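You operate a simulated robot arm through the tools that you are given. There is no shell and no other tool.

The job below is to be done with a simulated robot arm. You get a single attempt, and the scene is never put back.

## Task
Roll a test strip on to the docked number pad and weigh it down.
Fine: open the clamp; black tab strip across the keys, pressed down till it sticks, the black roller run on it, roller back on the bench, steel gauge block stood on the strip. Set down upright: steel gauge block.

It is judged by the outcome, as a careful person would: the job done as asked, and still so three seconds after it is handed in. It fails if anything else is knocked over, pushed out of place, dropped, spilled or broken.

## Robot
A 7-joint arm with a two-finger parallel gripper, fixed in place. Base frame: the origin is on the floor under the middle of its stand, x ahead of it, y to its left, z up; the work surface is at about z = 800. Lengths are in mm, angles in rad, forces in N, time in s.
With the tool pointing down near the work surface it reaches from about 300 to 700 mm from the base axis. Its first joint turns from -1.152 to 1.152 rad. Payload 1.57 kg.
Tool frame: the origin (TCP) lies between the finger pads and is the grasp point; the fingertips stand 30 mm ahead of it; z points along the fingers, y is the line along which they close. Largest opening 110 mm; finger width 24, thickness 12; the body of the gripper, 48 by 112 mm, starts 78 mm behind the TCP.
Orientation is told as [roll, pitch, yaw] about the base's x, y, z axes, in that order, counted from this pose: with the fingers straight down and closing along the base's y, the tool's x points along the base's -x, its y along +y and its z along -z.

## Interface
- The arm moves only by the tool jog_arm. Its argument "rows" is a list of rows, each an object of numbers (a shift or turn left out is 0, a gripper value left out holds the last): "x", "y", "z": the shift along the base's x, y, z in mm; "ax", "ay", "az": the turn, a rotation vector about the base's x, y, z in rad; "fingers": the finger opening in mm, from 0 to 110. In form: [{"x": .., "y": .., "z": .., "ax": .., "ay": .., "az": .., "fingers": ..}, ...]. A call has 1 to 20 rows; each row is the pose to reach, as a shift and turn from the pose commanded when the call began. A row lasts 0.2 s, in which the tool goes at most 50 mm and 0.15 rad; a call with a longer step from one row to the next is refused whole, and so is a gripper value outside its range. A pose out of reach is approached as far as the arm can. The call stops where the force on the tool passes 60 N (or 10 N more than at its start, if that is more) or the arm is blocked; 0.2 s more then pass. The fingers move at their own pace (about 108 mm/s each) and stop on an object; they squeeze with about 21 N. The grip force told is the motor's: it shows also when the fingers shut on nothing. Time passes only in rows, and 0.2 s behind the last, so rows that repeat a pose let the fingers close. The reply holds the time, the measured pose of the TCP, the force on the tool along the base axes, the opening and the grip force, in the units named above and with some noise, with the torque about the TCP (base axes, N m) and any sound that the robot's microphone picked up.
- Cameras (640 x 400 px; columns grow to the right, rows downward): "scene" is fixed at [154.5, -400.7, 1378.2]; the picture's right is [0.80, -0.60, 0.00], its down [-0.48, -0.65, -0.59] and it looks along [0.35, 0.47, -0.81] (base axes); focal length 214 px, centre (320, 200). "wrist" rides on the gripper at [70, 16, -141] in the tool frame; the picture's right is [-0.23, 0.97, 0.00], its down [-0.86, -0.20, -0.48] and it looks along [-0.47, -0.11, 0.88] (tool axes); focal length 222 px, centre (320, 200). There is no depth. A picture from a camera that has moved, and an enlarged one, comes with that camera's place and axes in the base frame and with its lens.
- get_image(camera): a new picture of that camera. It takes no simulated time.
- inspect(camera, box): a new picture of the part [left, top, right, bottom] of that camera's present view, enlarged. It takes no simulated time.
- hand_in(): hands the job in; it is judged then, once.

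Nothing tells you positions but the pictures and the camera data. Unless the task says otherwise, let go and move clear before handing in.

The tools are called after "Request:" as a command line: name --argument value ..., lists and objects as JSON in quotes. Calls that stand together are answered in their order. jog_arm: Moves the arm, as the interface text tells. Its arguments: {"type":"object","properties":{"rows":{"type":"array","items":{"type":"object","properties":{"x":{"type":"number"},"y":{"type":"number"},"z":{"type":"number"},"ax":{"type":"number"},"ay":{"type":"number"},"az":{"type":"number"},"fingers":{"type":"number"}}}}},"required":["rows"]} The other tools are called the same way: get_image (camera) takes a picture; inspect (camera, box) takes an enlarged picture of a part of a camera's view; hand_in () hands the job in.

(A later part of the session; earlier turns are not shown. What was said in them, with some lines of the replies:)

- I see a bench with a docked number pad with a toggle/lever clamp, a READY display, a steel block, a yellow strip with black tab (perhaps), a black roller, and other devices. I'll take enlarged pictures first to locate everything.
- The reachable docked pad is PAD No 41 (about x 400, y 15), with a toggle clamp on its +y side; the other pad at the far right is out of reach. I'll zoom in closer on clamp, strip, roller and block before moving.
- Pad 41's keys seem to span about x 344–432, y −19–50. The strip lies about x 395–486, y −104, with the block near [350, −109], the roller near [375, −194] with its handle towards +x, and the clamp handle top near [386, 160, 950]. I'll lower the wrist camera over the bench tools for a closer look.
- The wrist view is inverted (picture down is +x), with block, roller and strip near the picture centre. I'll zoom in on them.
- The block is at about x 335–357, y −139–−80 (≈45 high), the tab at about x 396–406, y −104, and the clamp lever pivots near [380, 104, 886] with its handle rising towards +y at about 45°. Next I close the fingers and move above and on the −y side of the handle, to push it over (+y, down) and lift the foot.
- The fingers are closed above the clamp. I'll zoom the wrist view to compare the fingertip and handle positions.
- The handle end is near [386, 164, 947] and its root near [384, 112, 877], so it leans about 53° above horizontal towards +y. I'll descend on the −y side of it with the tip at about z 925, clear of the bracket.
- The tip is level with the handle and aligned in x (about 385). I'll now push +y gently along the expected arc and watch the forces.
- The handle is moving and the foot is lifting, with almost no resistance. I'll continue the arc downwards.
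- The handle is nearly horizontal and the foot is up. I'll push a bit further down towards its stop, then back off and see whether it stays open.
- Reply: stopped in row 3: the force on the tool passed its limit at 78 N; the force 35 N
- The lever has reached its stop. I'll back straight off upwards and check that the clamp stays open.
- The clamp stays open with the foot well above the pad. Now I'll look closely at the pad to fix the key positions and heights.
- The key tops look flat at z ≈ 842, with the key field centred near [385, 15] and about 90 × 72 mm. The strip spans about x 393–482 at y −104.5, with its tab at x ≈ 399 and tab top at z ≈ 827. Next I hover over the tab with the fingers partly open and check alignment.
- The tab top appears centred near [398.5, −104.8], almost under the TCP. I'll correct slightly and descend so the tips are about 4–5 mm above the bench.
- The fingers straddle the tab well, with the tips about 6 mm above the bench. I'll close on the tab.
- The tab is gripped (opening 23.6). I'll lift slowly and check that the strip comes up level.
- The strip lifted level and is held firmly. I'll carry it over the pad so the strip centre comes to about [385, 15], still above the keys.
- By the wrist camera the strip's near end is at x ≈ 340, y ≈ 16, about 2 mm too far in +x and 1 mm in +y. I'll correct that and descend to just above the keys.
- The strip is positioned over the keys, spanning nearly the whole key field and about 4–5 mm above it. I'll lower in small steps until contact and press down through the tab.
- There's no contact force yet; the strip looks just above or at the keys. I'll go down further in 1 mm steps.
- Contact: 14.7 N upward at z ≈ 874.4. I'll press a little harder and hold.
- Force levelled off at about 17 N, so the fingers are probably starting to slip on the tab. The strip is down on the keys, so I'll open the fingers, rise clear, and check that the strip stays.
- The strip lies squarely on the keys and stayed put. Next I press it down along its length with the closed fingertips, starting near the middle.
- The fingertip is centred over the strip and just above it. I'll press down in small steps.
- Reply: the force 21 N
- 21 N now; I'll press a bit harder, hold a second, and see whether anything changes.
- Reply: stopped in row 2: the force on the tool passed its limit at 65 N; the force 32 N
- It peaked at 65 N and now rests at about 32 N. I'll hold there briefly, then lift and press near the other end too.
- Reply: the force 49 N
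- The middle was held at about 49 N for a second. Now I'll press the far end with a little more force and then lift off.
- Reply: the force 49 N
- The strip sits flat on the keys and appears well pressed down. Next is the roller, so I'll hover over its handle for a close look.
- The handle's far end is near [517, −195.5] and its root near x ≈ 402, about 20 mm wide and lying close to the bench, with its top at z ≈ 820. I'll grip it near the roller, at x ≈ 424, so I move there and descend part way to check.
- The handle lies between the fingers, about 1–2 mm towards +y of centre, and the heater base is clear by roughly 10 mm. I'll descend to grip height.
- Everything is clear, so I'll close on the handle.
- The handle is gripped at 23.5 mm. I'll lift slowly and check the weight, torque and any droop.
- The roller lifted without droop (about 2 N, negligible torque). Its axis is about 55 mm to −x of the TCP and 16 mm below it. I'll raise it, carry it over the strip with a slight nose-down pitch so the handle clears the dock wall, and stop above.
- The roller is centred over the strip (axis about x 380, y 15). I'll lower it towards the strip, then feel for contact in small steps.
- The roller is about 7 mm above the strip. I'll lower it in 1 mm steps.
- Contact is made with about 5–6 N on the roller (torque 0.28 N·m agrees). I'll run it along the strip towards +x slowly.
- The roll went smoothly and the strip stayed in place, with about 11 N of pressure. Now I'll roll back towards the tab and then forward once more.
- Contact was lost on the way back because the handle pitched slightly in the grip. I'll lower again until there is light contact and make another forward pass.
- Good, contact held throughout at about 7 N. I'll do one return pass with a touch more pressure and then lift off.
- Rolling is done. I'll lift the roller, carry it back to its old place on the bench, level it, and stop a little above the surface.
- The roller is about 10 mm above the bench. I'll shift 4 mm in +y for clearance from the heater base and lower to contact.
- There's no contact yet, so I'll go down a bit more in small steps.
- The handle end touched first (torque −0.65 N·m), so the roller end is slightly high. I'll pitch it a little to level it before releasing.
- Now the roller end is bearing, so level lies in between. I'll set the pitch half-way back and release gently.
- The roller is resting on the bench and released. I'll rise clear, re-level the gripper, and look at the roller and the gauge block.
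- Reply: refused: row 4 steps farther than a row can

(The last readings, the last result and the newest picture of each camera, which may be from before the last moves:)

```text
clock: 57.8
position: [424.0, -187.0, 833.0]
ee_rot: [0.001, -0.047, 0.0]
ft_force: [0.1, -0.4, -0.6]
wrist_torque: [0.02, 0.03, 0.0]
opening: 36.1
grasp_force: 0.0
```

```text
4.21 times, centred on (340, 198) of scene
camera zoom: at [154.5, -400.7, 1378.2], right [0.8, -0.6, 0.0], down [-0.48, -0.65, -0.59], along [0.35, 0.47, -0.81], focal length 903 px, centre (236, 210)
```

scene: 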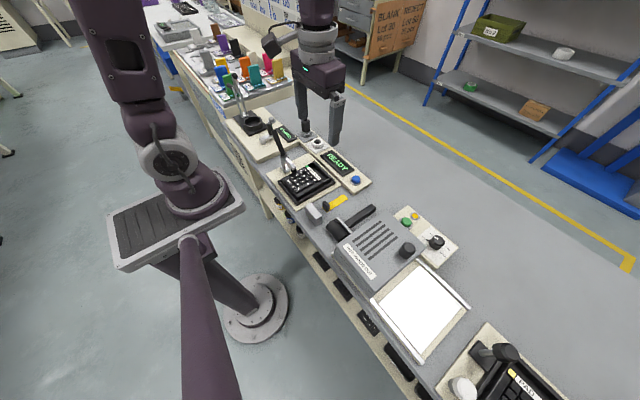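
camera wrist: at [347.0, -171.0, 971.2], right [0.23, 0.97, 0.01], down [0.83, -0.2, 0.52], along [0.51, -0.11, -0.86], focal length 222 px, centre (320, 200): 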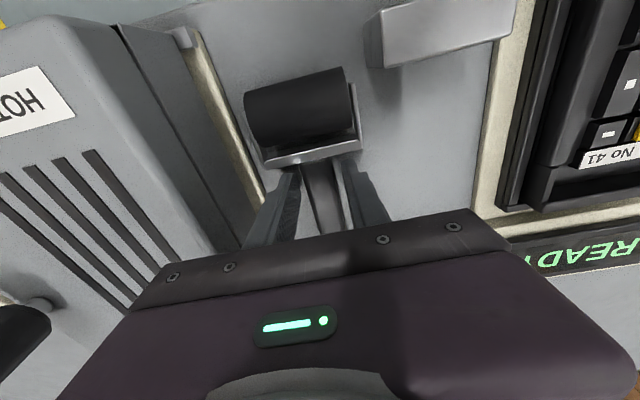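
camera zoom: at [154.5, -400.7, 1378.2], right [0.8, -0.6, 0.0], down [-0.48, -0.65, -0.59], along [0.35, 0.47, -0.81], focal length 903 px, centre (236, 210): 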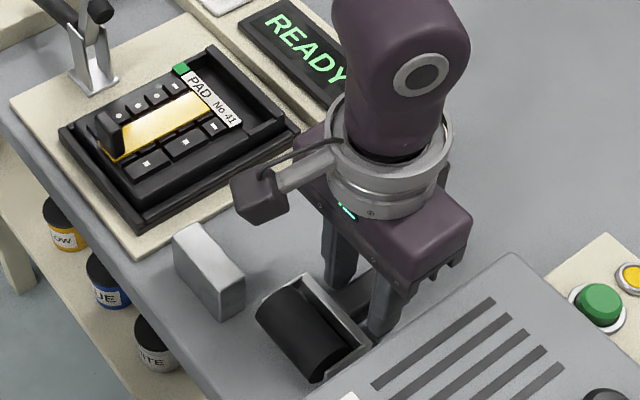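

That last move was refused because one step was too long. The roller rests flat and free, so I'll repeat the retreat with smaller steps.

Request:
jog_arm --rows '[{"z": 15}, {"z": 45, "ay": 0.02}, {"z": 85, "ay": 0.047}, {"x": -30, "y": 20, "z": 105, "ay": 0.047}, {"x": -60, "y": 45, "z": 118, "ay": 0.047}, {"x": -90, "y": 70, "z": 120, "ay": 0.047}, {"x": -100, "y": 78, "z": 120, "ay": 0.047}, {"x": -100, "y": 78, "z": 120, "ay": 0.047}]'

Request:
get_image --camera "wrist"

Request:
inspect --camera "wrist" --box '[240, 130, 400, 230]'

Request:
inspect --camera "scene" --box '[270, 150, 410, 245]'

```text
clock: 59.6
position: [324.2, -108.8, 952.4]
ee_rot: [0.002, 0.0, 0.001]
ft_force: [0.1, -0.4, 0.5]
wrist_torque: [0.03, 0.0, 0.01]
opening: 35.9
grasp_force: 0.1
```

```text
taken
camera wrist: at [253.0, -93.0, 1093.5], right [0.23, 0.97, 0.0], down [0.85, -0.2, 0.48], along [0.47, -0.11, -0.88], focal length 222 px, centre (320, 200)
```

wrist: 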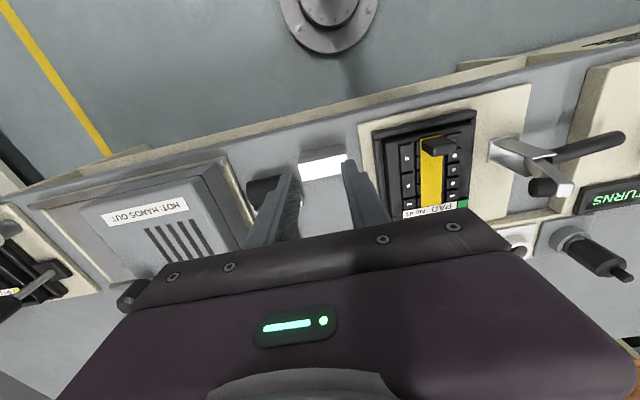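

```text
4.00 times, centred on (320, 180) of wrist
camera zoom: at [253.0, -93.0, 1093.5], right [0.23, 0.97, 0.0], down [0.85, -0.2, 0.48], along [0.47, -0.11, -0.88], focal length 888 px, centre (320, 280)
```

zoom: 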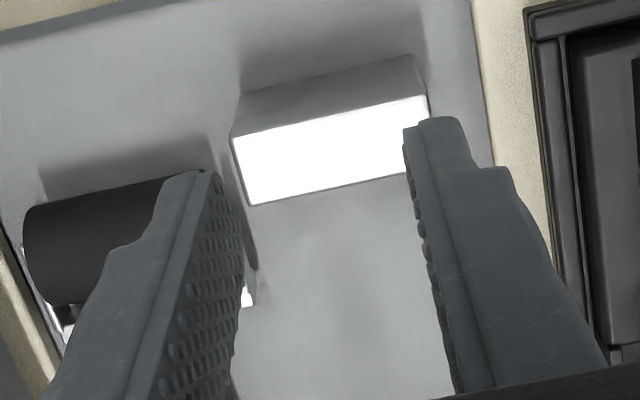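

```text
4.21 times, centred on (340, 198) of scene
camera zoom: at [154.5, -400.7, 1378.2], right [0.8, -0.6, 0.0], down [-0.48, -0.65, -0.59], along [0.35, 0.47, -0.81], focal length 903 px, centre (236, 210)
```

zoom: 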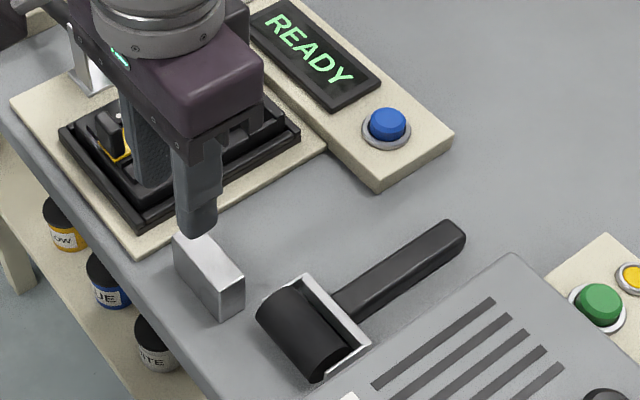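

The roller is back on the bench. The block is centred near x ≈ 344–346, y ≈ −109. I'll turn the gripper −90° so that it closes across the block's 20 mm thickness.

Request:
jog_arm --rows '[{"az": -0.13, "x": 2, "fingers": 50}, {"az": -0.27, "x": 4, "fingers": 50}, {"az": -0.41, "x": 6, "fingers": 50}, {"az": -0.55, "x": 8, "fingers": 50}, {"az": -0.69, "x": 10, "fingers": 50}, {"az": -0.83, "x": 12, "fingers": 50}, {"az": -0.97, "x": 14, "fingers": 50}, {"az": -1.11, "x": 16, "fingers": 50}, {"az": -1.25, "x": 18, "fingers": 50}, {"az": -1.39, "x": 20, "fingers": 50}, {"az": -1.51, "x": 21, "fingers": 50}, {"az": -1.5708, "x": 22, "fingers": 50}, {"az": -1.5708, "x": 22, "fingers": 50}]'

Request:
get_image --camera "wrist"

Request:
inspect --camera "wrist" --box '[240, 110, 400, 210]'

Request:
inspect --camera "scene" --box '[270, 150, 410, 245]'

```text
clock: 62.4
position: [345.2, -107.4, 953.6]
ee_rot: [0.001, 0.0, -1.572]
ft_force: [-0.2, 0.1, -0.6]
wrist_torque: [0.02, -0.03, 0.01]
opening: 49.9
grasp_force: 0.1
```

```text
taken
camera wrist: at [361.5, -39.4, 1094.7], right [0.97, -0.23, 0.0], down [-0.2, -0.85, 0.48], along [-0.11, -0.47, -0.88], focal length 222 px, centre (320, 200)
```

wrist: 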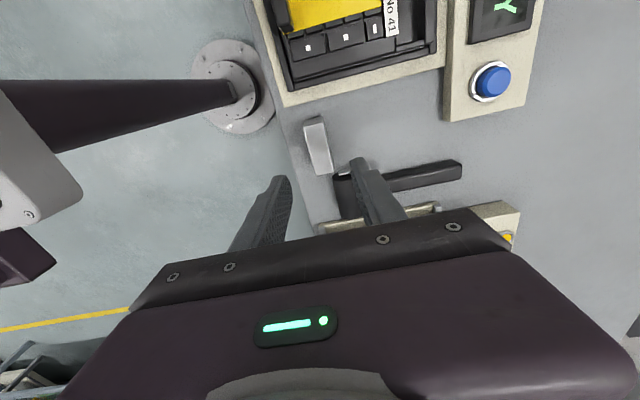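

```text
4.00 times, centred on (320, 160) of wrist
camera zoom: at [361.5, -39.4, 1094.7], right [0.97, -0.23, 0.0], down [-0.2, -0.85, 0.48], along [-0.11, -0.47, -0.88], focal length 888 px, centre (320, 360)
```

zoom: 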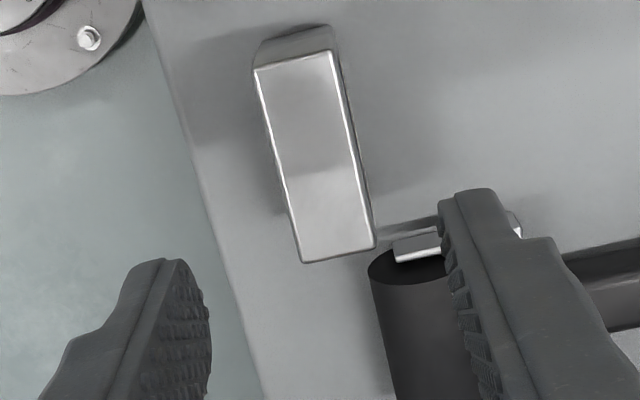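

```text
4.21 times, centred on (340, 198) of scene
camera zoom: at [154.5, -400.7, 1378.2], right [0.8, -0.6, 0.0], down [-0.48, -0.65, -0.59], along [0.35, 0.47, -0.81], focal length 903 px, centre (236, 210)
```

zoom: 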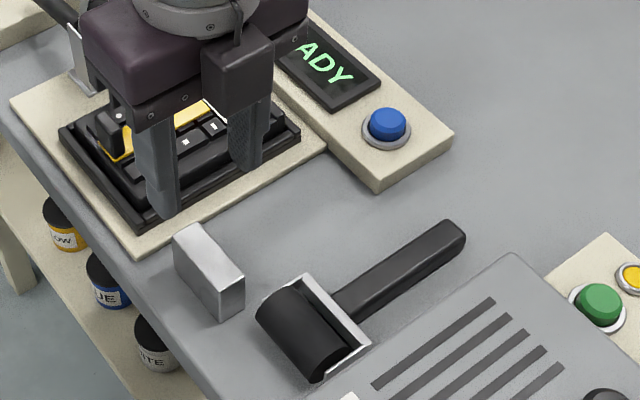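

The gripper is turned, and the block centre is near [344.3, −108], almost below the TCP. I'll descend to just above the block's top and recheck.

Request:
jog_arm --rows '[{"x": -0.5, "y": -0.5, "z": -35, "fingers": 46}, {"x": -1, "y": -0.7, "z": -60, "fingers": 46}, {"x": -1, "y": -0.7, "z": -70, "fingers": 46}, {"x": -1, "y": -0.7, "z": -70, "fingers": 46}]'

Request:
inspect --camera "wrist" --box '[240, 110, 400, 210]'

Request:
inspect --camera "scene" --box '[270, 150, 390, 235]'

```text
clock: 63.4
position: [345.0, -109.9, 882.6]
ee_rot: [0.002, 0.0, -1.57]
ft_force: [-0.5, 0.0, -0.5]
wrist_torque: [0.0, -0.01, 0.01]
opening: 46.4
grasp_force: 0.1
```

```text
4.00 times, centred on (320, 160) of wrist
camera zoom: at [361.6, -39.9, 1024.2], right [0.97, -0.23, 0.0], down [-0.2, -0.85, 0.48], along [-0.11, -0.47, -0.88], focal length 888 px, centre (320, 360)
```

zoom: 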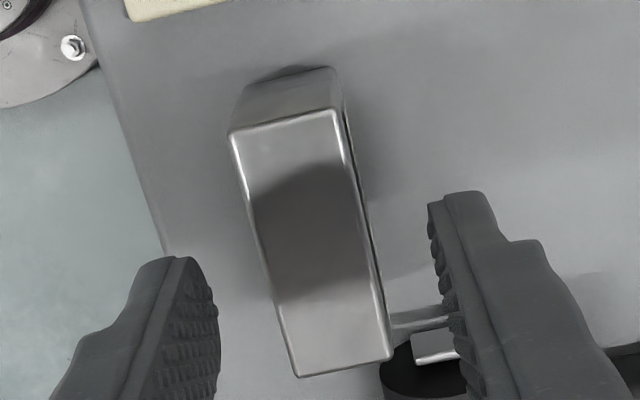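

```text
4.71 times, centred on (330, 192) of scene
camera zoom: at [154.5, -400.7, 1378.2], right [0.8, -0.6, 0.0], down [-0.48, -0.65, -0.59], along [0.35, 0.47, -0.81], focal length 1009 px, centre (273, 235)
```

zoom: 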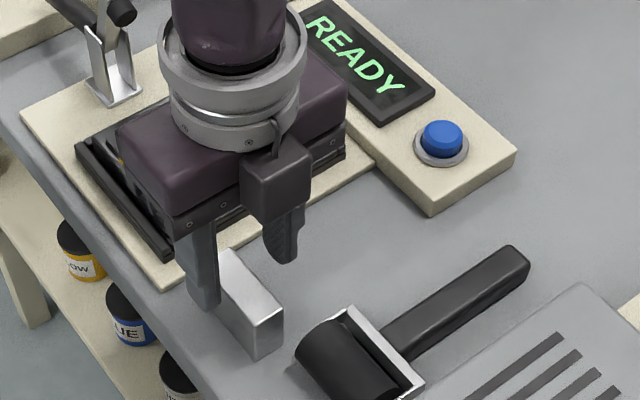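

The block centre is about 1 mm to −x and 1.5 mm to +y of the tool axis. I'll correct and descend to grip height.

Request:
jog_arm --rows '[{"x": -1, "y": 1.3, "z": -15, "fingers": 46}, {"x": -1, "y": 1.3, "z": -30, "fingers": 46}, {"x": -1, "y": 1.3, "z": -42, "fingers": 46}, {"x": -1, "y": 1.3, "z": -45, "fingers": 46}, {"x": -1, "y": 1.3, "z": -45, "fingers": 46}]'

Request:
inspect --camera "wrist" --box '[240, 110, 400, 210]'

```text
clock: 64.6
position: [343.9, -109.3, 837.2]
ee_rot: [0.001, 0.0, -1.57]
ft_force: [1.0, -0.7, -0.3]
wrist_torque: [-0.01, -0.01, 0.04]
opening: 46.1
grasp_force: 0.0
```

```text
4.00 times, centred on (320, 160) of wrist
camera zoom: at [359.5, -39.8, 978.7], right [0.97, -0.23, 0.0], down [-0.2, -0.85, 0.48], along [-0.11, -0.47, -0.88], focal length 888 px, centre (320, 360)
```

zoom: 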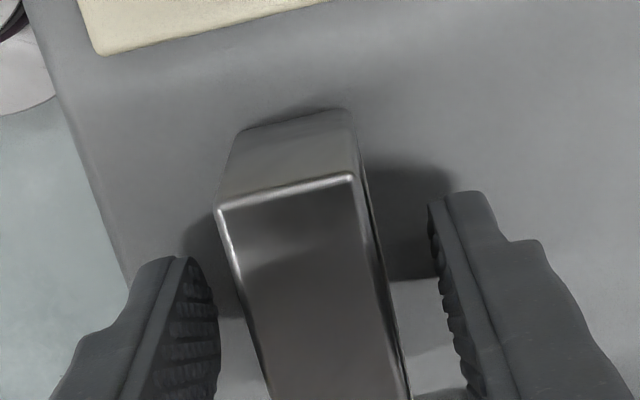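

The block is well between the fingers, within about 1 mm of centre. I'll close on it.

Request:
jog_arm --rows '[{"x": 0.5, "fingers": 34}, {"x": 0.5, "fingers": 26}, {"x": 0.5, "fingers": 20}, {"x": 0.5, "fingers": 15}, {"x": 0.5, "fingers": 15}]'

Request:
inspect --camera "wrist" --box '[240, 110, 400, 210]'

Request:
inspect --camera "scene" --box '[270, 150, 390, 235]'

```text
clock: 65.8
position: [344.0, -110.6, 838.8]
ee_rot: [0.001, 0.0, -1.571]
ft_force: [2.0, -0.3, 1.1]
wrist_torque: [0.07, 0.0, -0.03]
opening: 24.1
grasp_force: 21.3
```

```text
4.00 times, centred on (320, 160) of wrist
camera zoom: at [360.2, -39.6, 979.0], right [0.97, -0.23, 0.0], down [-0.2, -0.85, 0.48], along [-0.11, -0.47, -0.88], focal length 888 px, centre (320, 360)
```

zoom: 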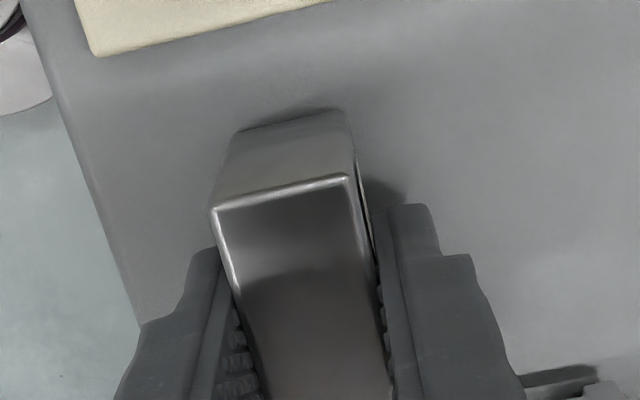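

```text
4.71 times, centred on (330, 192) of scene
camera zoom: at [154.5, -400.7, 1378.2], right [0.8, -0.6, 0.0], down [-0.48, -0.65, -0.59], along [0.35, 0.47, -0.81], focal length 1009 px, centre (273, 235)
```

zoom: 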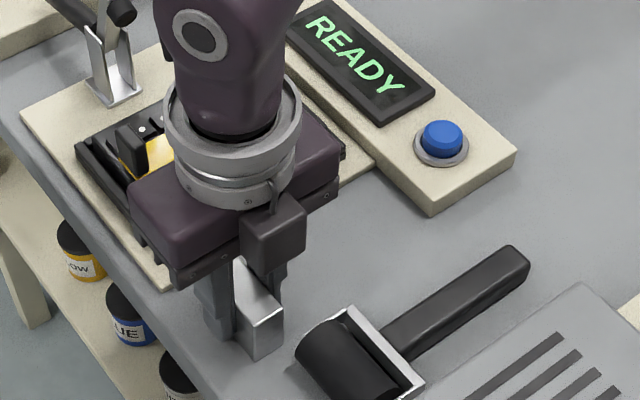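

The block is gripped at 24.1 mm. I'll lift it slowly.

Request:
jog_arm --rows '[{"z": 3}, {"z": 8}, {"z": 20}, {"z": 40}, {"z": 65}, {"z": 85}, {"z": 85}]'

Request:
inspect --camera "wrist" --box '[240, 110, 400, 210]'

Request:
inspect --camera "scene" --box '[270, 130, 390, 235]'

```text
clock: 67.4
position: [343.0, -108.6, 925.0]
ee_rot: [0.0, 0.0, -1.571]
ft_force: [-0.2, 0.3, -4.6]
wrist_torque: [0.02, 0.0, 0.01]
opening: 23.8
grasp_force: 21.1
```

```text
4.00 times, centred on (320, 160) of wrist
camera zoom: at [358.6, -39.2, 1066.4], right [0.97, -0.23, 0.0], down [-0.2, -0.85, 0.48], along [-0.11, -0.47, -0.88], focal length 888 px, centre (320, 360)
```

zoom: 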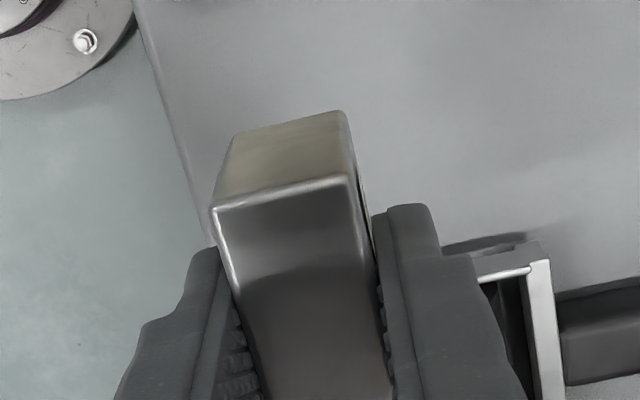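

```text
3.81 times, centred on (330, 182) of scene
camera zoom: at [154.6, -400.7, 1378.2], right [0.8, -0.6, 0.0], down [-0.48, -0.65, -0.59], along [0.35, 0.47, -0.81], focal length 817 px, centre (282, 267)
```

zoom: 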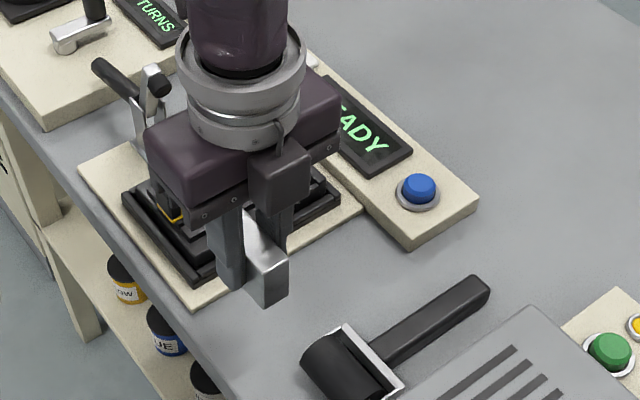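

The block is held securely (≈ 4.6 N), with its bottom about 38 mm below the TCP. I'll raise it, turn back +90° so that its length lies along the strip, and move over the free part of the strip (centre about [391, 15]).

Request:
jog_arm --rows '[{"z": 20}, {"x": 2, "y": 4, "z": 22, "az": 0.12}, {"x": 6, "y": 12, "z": 22, "az": 0.25}, {"x": 10, "y": 23, "z": 22, "az": 0.38}, {"x": 14, "y": 34, "z": 22, "az": 0.51}, {"x": 18, "y": 45, "z": 22, "az": 0.64}, {"x": 22, "y": 56, "z": 22, "az": 0.77}, {"x": 26, "y": 67, "z": 22, "az": 0.9}, {"x": 30, "y": 78, "z": 22, "az": 1.03}, {"x": 34, "y": 89, "z": 22, "az": 1.16}, {"x": 38, "y": 100, "z": 22, "az": 1.29}, {"x": 42, "y": 111, "z": 22, "az": 1.42}, {"x": 45, "y": 119, "z": 22, "az": 1.52}, {"x": 48, "y": 124, "z": 22, "az": 1.5708}, {"x": 48, "y": 124, "z": 22, "az": 1.5708}]'

Request:
get_image --camera "wrist"

Request:
inspect --camera "wrist" --box '[220, 80, 420, 230]'

Request:
inspect --camera "scene" --box '[250, 120, 370, 210]'

```text
clock: 70.6
position: [393.3, 15.2, 945.7]
ee_rot: [0.001, -0.001, 0.001]
ft_force: [-0.1, 0.1, -4.1]
wrist_torque: [-0.01, -0.03, 0.02]
opening: 23.9
grasp_force: 21.6
```

```text
taken
camera wrist: at [321.9, 31.3, 1086.9], right [0.23, 0.97, 0.0], down [0.86, -0.2, 0.48], along [0.47, -0.11, -0.88], focal length 222 px, centre (320, 200)
```

wrist: 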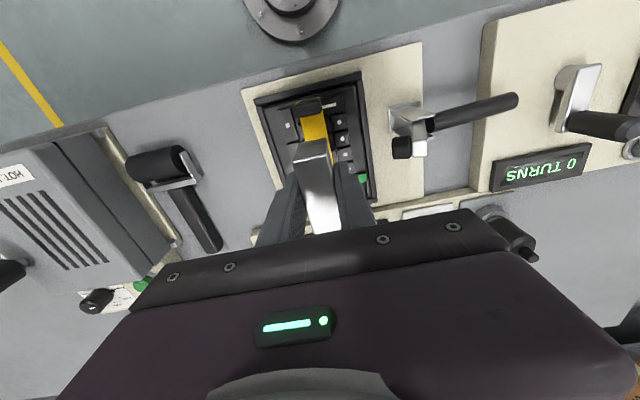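

```text
2.67 times, centred on (320, 155) of wrist
camera zoom: at [321.9, 31.3, 1086.9], right [0.23, 0.97, 0.0], down [0.86, -0.2, 0.48], along [0.47, -0.11, -0.88], focal length 592 px, centre (320, 320)
```

zoom: 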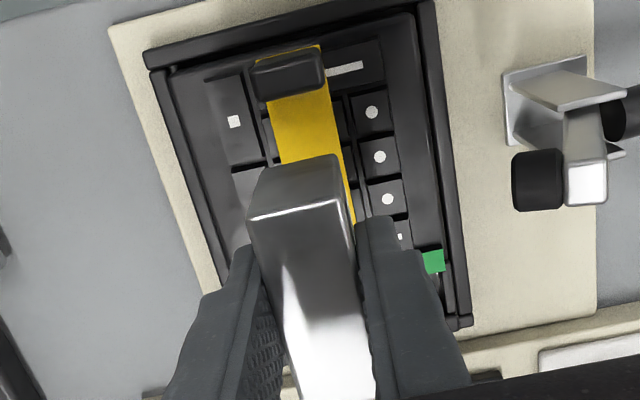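

```text
4.44 times, centred on (310, 165) of scene
camera zoom: at [154.6, -400.7, 1378.2], right [0.8, -0.6, 0.0], down [-0.48, -0.65, -0.59], along [0.35, 0.47, -0.81], focal length 953 px, centre (364, 356)
```

zoom: 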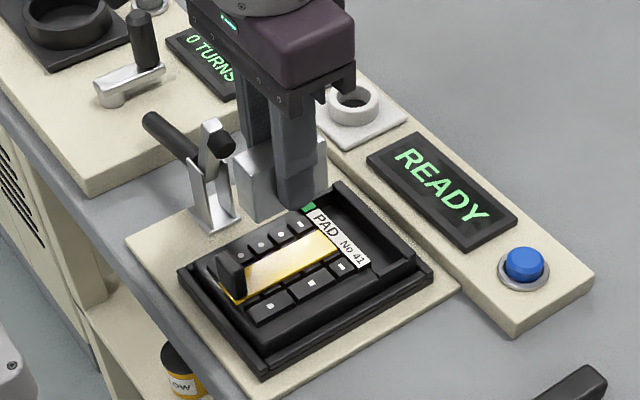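

The strip's free part (tab face to far end) spans about x 348–425 at y ≈ 15.3, so I'll shift the block about 4.5 mm to −x to centre it, and descend to just above the strip.

Request:
jog_arm --rows '[{"x": -4.5, "z": -15}, {"x": -4.5, "z": -35}, {"x": -4.5, "z": -50}, {"x": -4.5, "z": -56}, {"x": -4.5, "z": -56}]'

Request:
inspect --camera "wrist" --box '[220, 80, 420, 230]'

Request:
inspect --camera "scene" --box '[265, 140, 355, 205]'

```text
clock: 71.8
position: [388.2, 14.2, 889.6]
ee_rot: [0.0, -0.001, 0.0]
ft_force: [-0.7, -0.1, -5.1]
wrist_torque: [0.0, 0.01, 0.03]
opening: 23.8
grasp_force: 20.7
```

```text
2.67 times, centred on (320, 155) of wrist
camera zoom: at [316.6, 31.1, 1030.5], right [0.23, 0.97, 0.0], down [0.85, -0.2, 0.48], along [0.47, -0.11, -0.88], focal length 592 px, centre (320, 320)
```

zoom: 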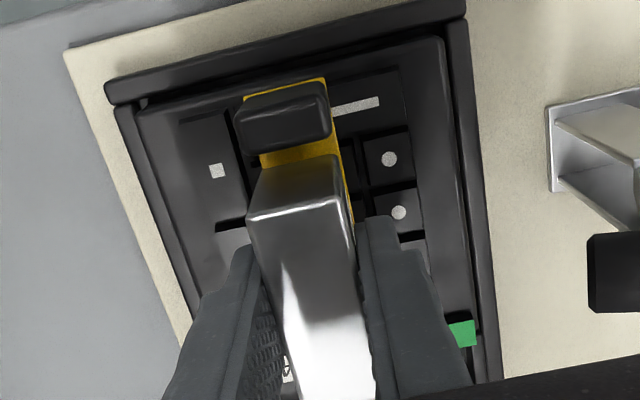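

```text
6.15 times, centred on (310, 172) of scene
camera zoom: at [154.6, -400.7, 1378.2], right [0.8, -0.6, 0.0], down [-0.48, -0.65, -0.59], along [0.35, 0.47, -0.81], focal length 1320 px, centre (382, 369)
```

zoom: 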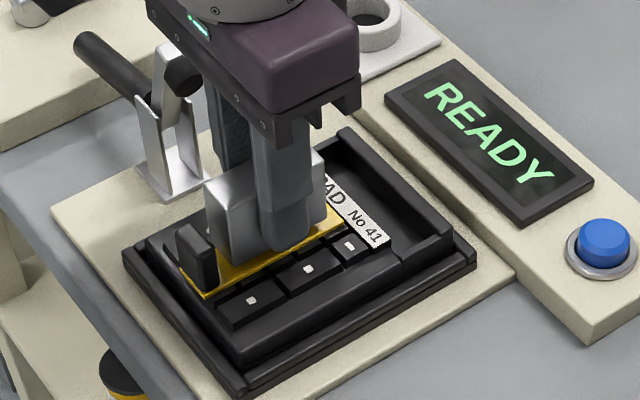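

The block is aligned with the strip (within about 1 mm), about 9 mm from the tab and about 9 mm above the strip. I'll lower it in small steps.

Request:
jog_arm --rows '[{"y": -0.3, "z": -3}, {"y": -0.3, "z": -5}, {"y": -0.3, "z": -6}, {"y": -0.3, "z": -7}, {"y": -0.3, "z": -7}]'

```text
clock: 73.0
position: [388.1, 14.9, 882.1]
ee_rot: [0.002, 0.0, 0.0]
ft_force: [-0.3, 0.8, -3.6]
wrist_torque: [0.02, -0.03, 0.01]
opening: 23.9
grasp_force: 20.6
```

Request:
jog_arm --rows '[{"z": -0.5}, {"z": -1}, {"z": -1}]'

Request:
inspect --camera "scene" --box '[265, 140, 355, 205]'

```text
clock: 73.8
position: [389.0, 16.2, 882.7]
ee_rot: [0.001, 0.0, 0.001]
ft_force: [-0.4, 0.0, -4.1]
wrist_torque: [0.01, 0.0, 0.01]
opening: 23.9
grasp_force: 21.0
```

```text
6.15 times, centred on (310, 172) of scene
camera zoom: at [154.6, -400.7, 1378.2], right [0.8, -0.6, 0.0], down [-0.48, -0.65, -0.59], along [0.35, 0.47, -0.81], focal length 1320 px, centre (382, 369)
```

zoom: 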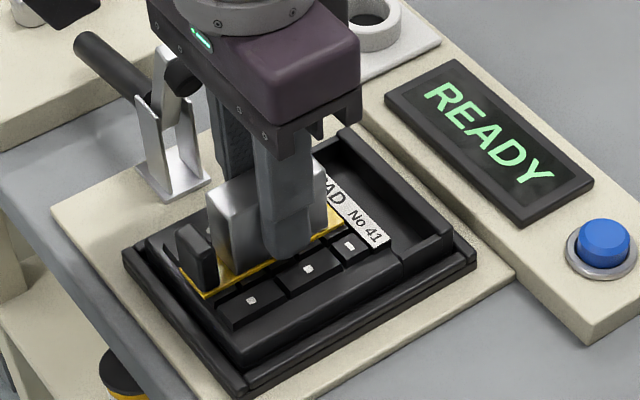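

There's still no contact, so I'll continue in 0.5–1 mm steps.

Request:
jog_arm --rows '[{"z": -0.5}, {"z": -1}, {"z": -1}]'

```text
clock: 74.6
position: [386.9, 15.1, 880.9]
ee_rot: [0.001, -0.003, 0.0]
ft_force: [1.3, 0.2, 15.0]
wrist_torque: [0.02, 0.03, 0.0]
opening: 24.0
grasp_force: 20.8
```

The block is in contact with the strip (15 N). I'll ease off a touch, then open the fingers gradually.

Request:
jog_arm --rows '[{"z": 0.4}, {"z": 0.4}]'

```text
clock: 75.2
position: [387.6, 15.3, 881.8]
ee_rot: [0.0, -0.001, -0.001]
ft_force: [0.8, 0.2, 5.1]
wrist_torque: [-0.01, -0.05, -0.01]
opening: 23.9
grasp_force: 20.9
```

Request:
jog_arm --rows '[{"z": 0.2, "fingers": 25}, {"z": 0.2, "fingers": 27}, {"z": 0.2, "fingers": 31}, {"z": 0.2, "fingers": 38}, {"z": 0.2, "fingers": 42}, {"z": 0.2, "fingers": 42}]'

Request:
inspect --camera "wrist" --box '[220, 80, 420, 230]'

Request:
inspect --camera "scene" --box '[265, 140, 355, 205]'

```text
clock: 76.6
position: [387.8, 13.8, 881.6]
ee_rot: [0.002, -0.002, 0.001]
ft_force: [0.3, -0.7, -0.4]
wrist_torque: [0.03, -0.01, 0.0]
opening: 42.2
grasp_force: 0.1
```

```text
2.67 times, centred on (320, 155) of wrist
camera zoom: at [316.7, 31.4, 1022.4], right [0.23, 0.97, 0.0], down [0.85, -0.2, 0.48], along [0.47, -0.11, -0.88], focal length 592 px, centre (320, 320)
```

zoom: 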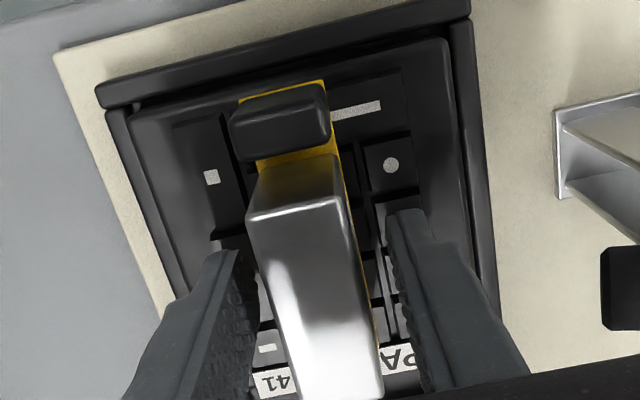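

```text
6.15 times, centred on (310, 172) of scene
camera zoom: at [154.5, -400.7, 1378.2], right [0.8, -0.6, 0.0], down [-0.48, -0.65, -0.59], along [0.35, 0.47, -0.81], focal length 1320 px, centre (382, 369)
```

zoom: 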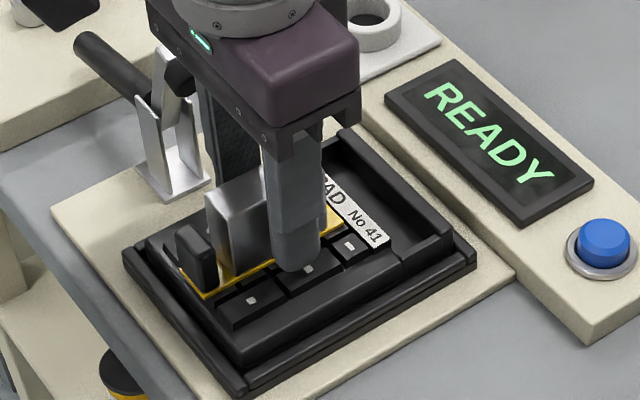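

The block stands free on the strip between the opened fingers. I'll rise straight up and then back away so I can inspect the final state.

Request:
jog_arm --rows '[{"z": 6}, {"z": 15}, {"z": 30}, {"z": 55}, {"z": 90}, {"z": 130}, {"z": 160}, {"z": 160}]'

Request:
get_image --camera "scene"

Request:
inspect --camera "scene" --box '[265, 140, 355, 205]'

Request:
inspect --camera "wrist" --box '[200, 70, 440, 220]'

```text
clock: 78.4
position: [388.7, 14.0, 1038.6]
ee_rot: [0.0, 0.0, 0.0]
ft_force: [0.5, 0.1, -0.6]
wrist_torque: [-0.02, -0.02, 0.03]
opening: 42.0
grasp_force: 0.1
```

```text
taken
```

scene: 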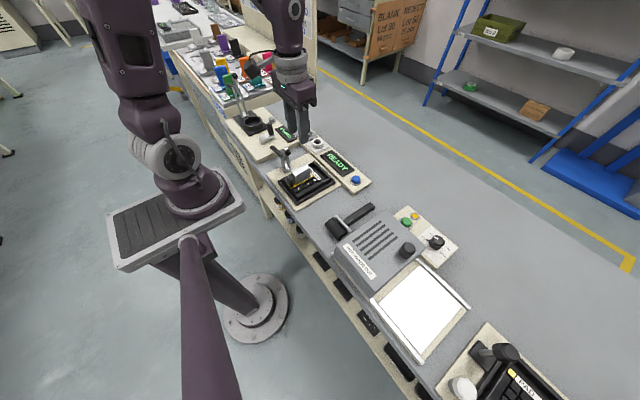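

```text
6.15 times, centred on (310, 172) of scene
camera zoom: at [154.5, -400.7, 1378.2], right [0.8, -0.6, 0.0], down [-0.48, -0.65, -0.59], along [0.35, 0.47, -0.81], focal length 1320 px, centre (382, 369)
```

zoom: 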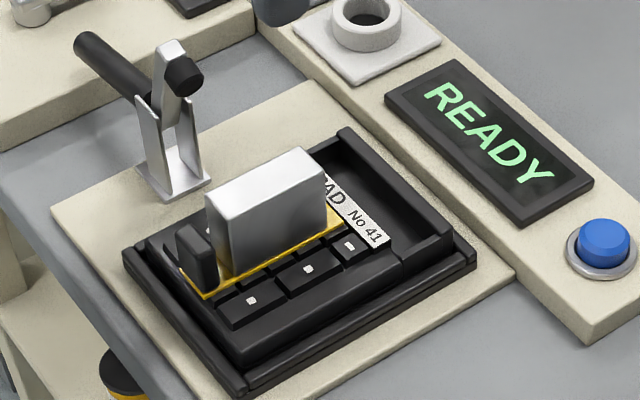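

```text
2.67 times, centred on (320, 145) of wrist
camera zoom: at [318.2, 30.4, 1181.3], right [0.23, 0.97, 0.0], down [0.85, -0.2, 0.48], along [0.47, -0.11, -0.88], focal length 592 px, centre (320, 347)
```

zoom: 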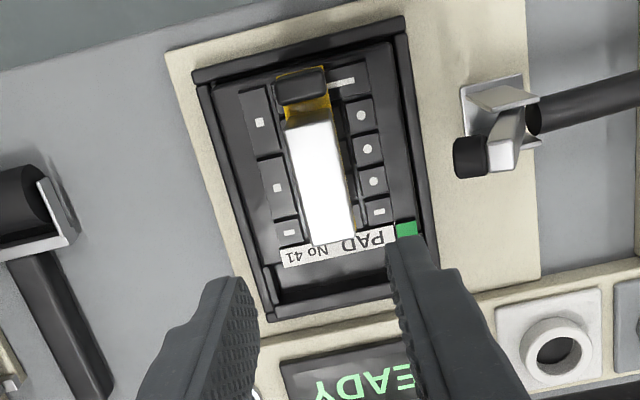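

The block stands upright along the strip, the clamp is open, and the roller is back on the bench. I'll do a final close check on the roller and the neighbouring items.

Request:
inspect --camera "scene" --box '[310, 180, 430, 260]'

Request:
inspect --camera "scene" --box '[220, 90, 380, 190]'

Request:
inspect --camera "scene" --box '[280, 155, 330, 190]'

```text
5.00 times, centred on (370, 220) of scene
camera zoom: at [154.5, -400.7, 1378.2], right [0.8, -0.6, 0.0], down [-0.48, -0.65, -0.59], along [0.35, 0.47, -0.81], focal length 1072 px, centre (70, 100)
```

zoom: 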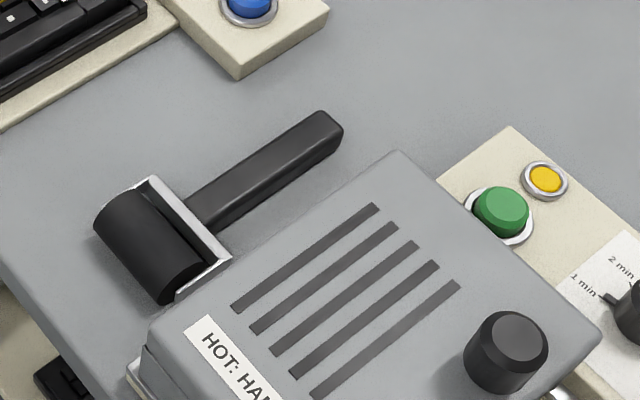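

```text
4.00 times, centred on (300, 140) of scene
camera zoom: at [154.5, -400.7, 1378.2], right [0.8, -0.6, 0.0], down [-0.48, -0.65, -0.59], along [0.35, 0.47, -0.81], focal length 858 px, centre (400, 440)
```

zoom: 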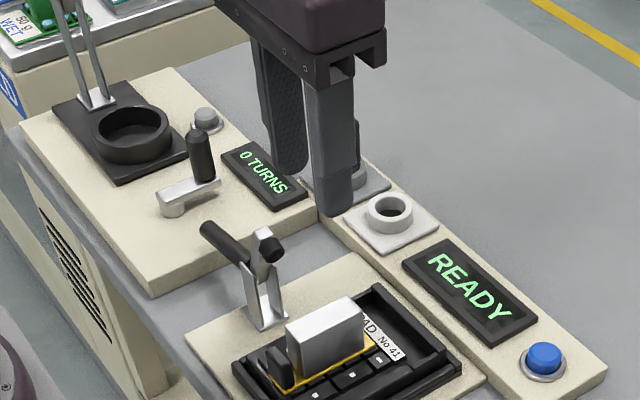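

```text
11.43 times, centred on (305, 172) of scene
camera zoom: at [154.5, -400.7, 1378.2], right [0.8, -0.6, 0.0], down [-0.48, -0.65, -0.59], along [0.35, 0.47, -0.81], focal length 2451 px, centre (491, 514)
```

zoom: 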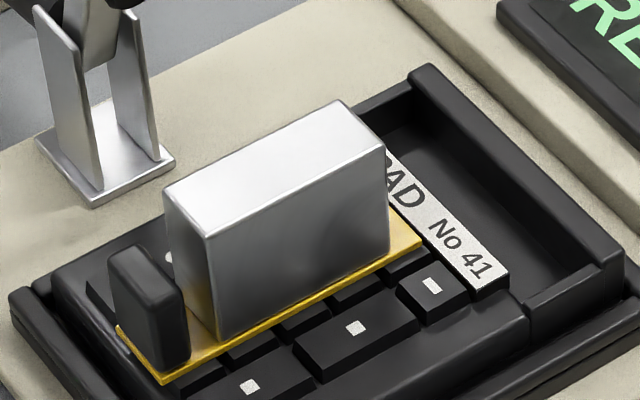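

Everything is in place: the clamp is open, the strip lies flat across the keys, the roller rests on the bench, and the block stands upright on the strip with the gripper well clear. I'm handing in.

Request:
hand_in

```text
The job is handed in.
```

The job is done and handed in. I couldn't test directly that the strip has stuck, but I pressed it with about 50 N and it stayed put through the rolling.

- **Clamp:** opened to its stop, and it stays open.
- **Strip:** laid lengthwise along the keys of PAD No 41, tab end towards the robot. I pressed it down through the tab first, then on top at the middle and at the far end.
- **Roller:** run along the strip twice under light pressure (about 5–11 N). Contact was lost on the return strokes. It is now back on the bench in about its old place.
- **Gauge block:** standing upright on the strip, turned so its length lies along it.

Opening the clamp, the push at the lever's stop briefly reached 78 N. Pressing the strip peaked at 65 N. In the last pictures nothing else looked moved or knocked over.
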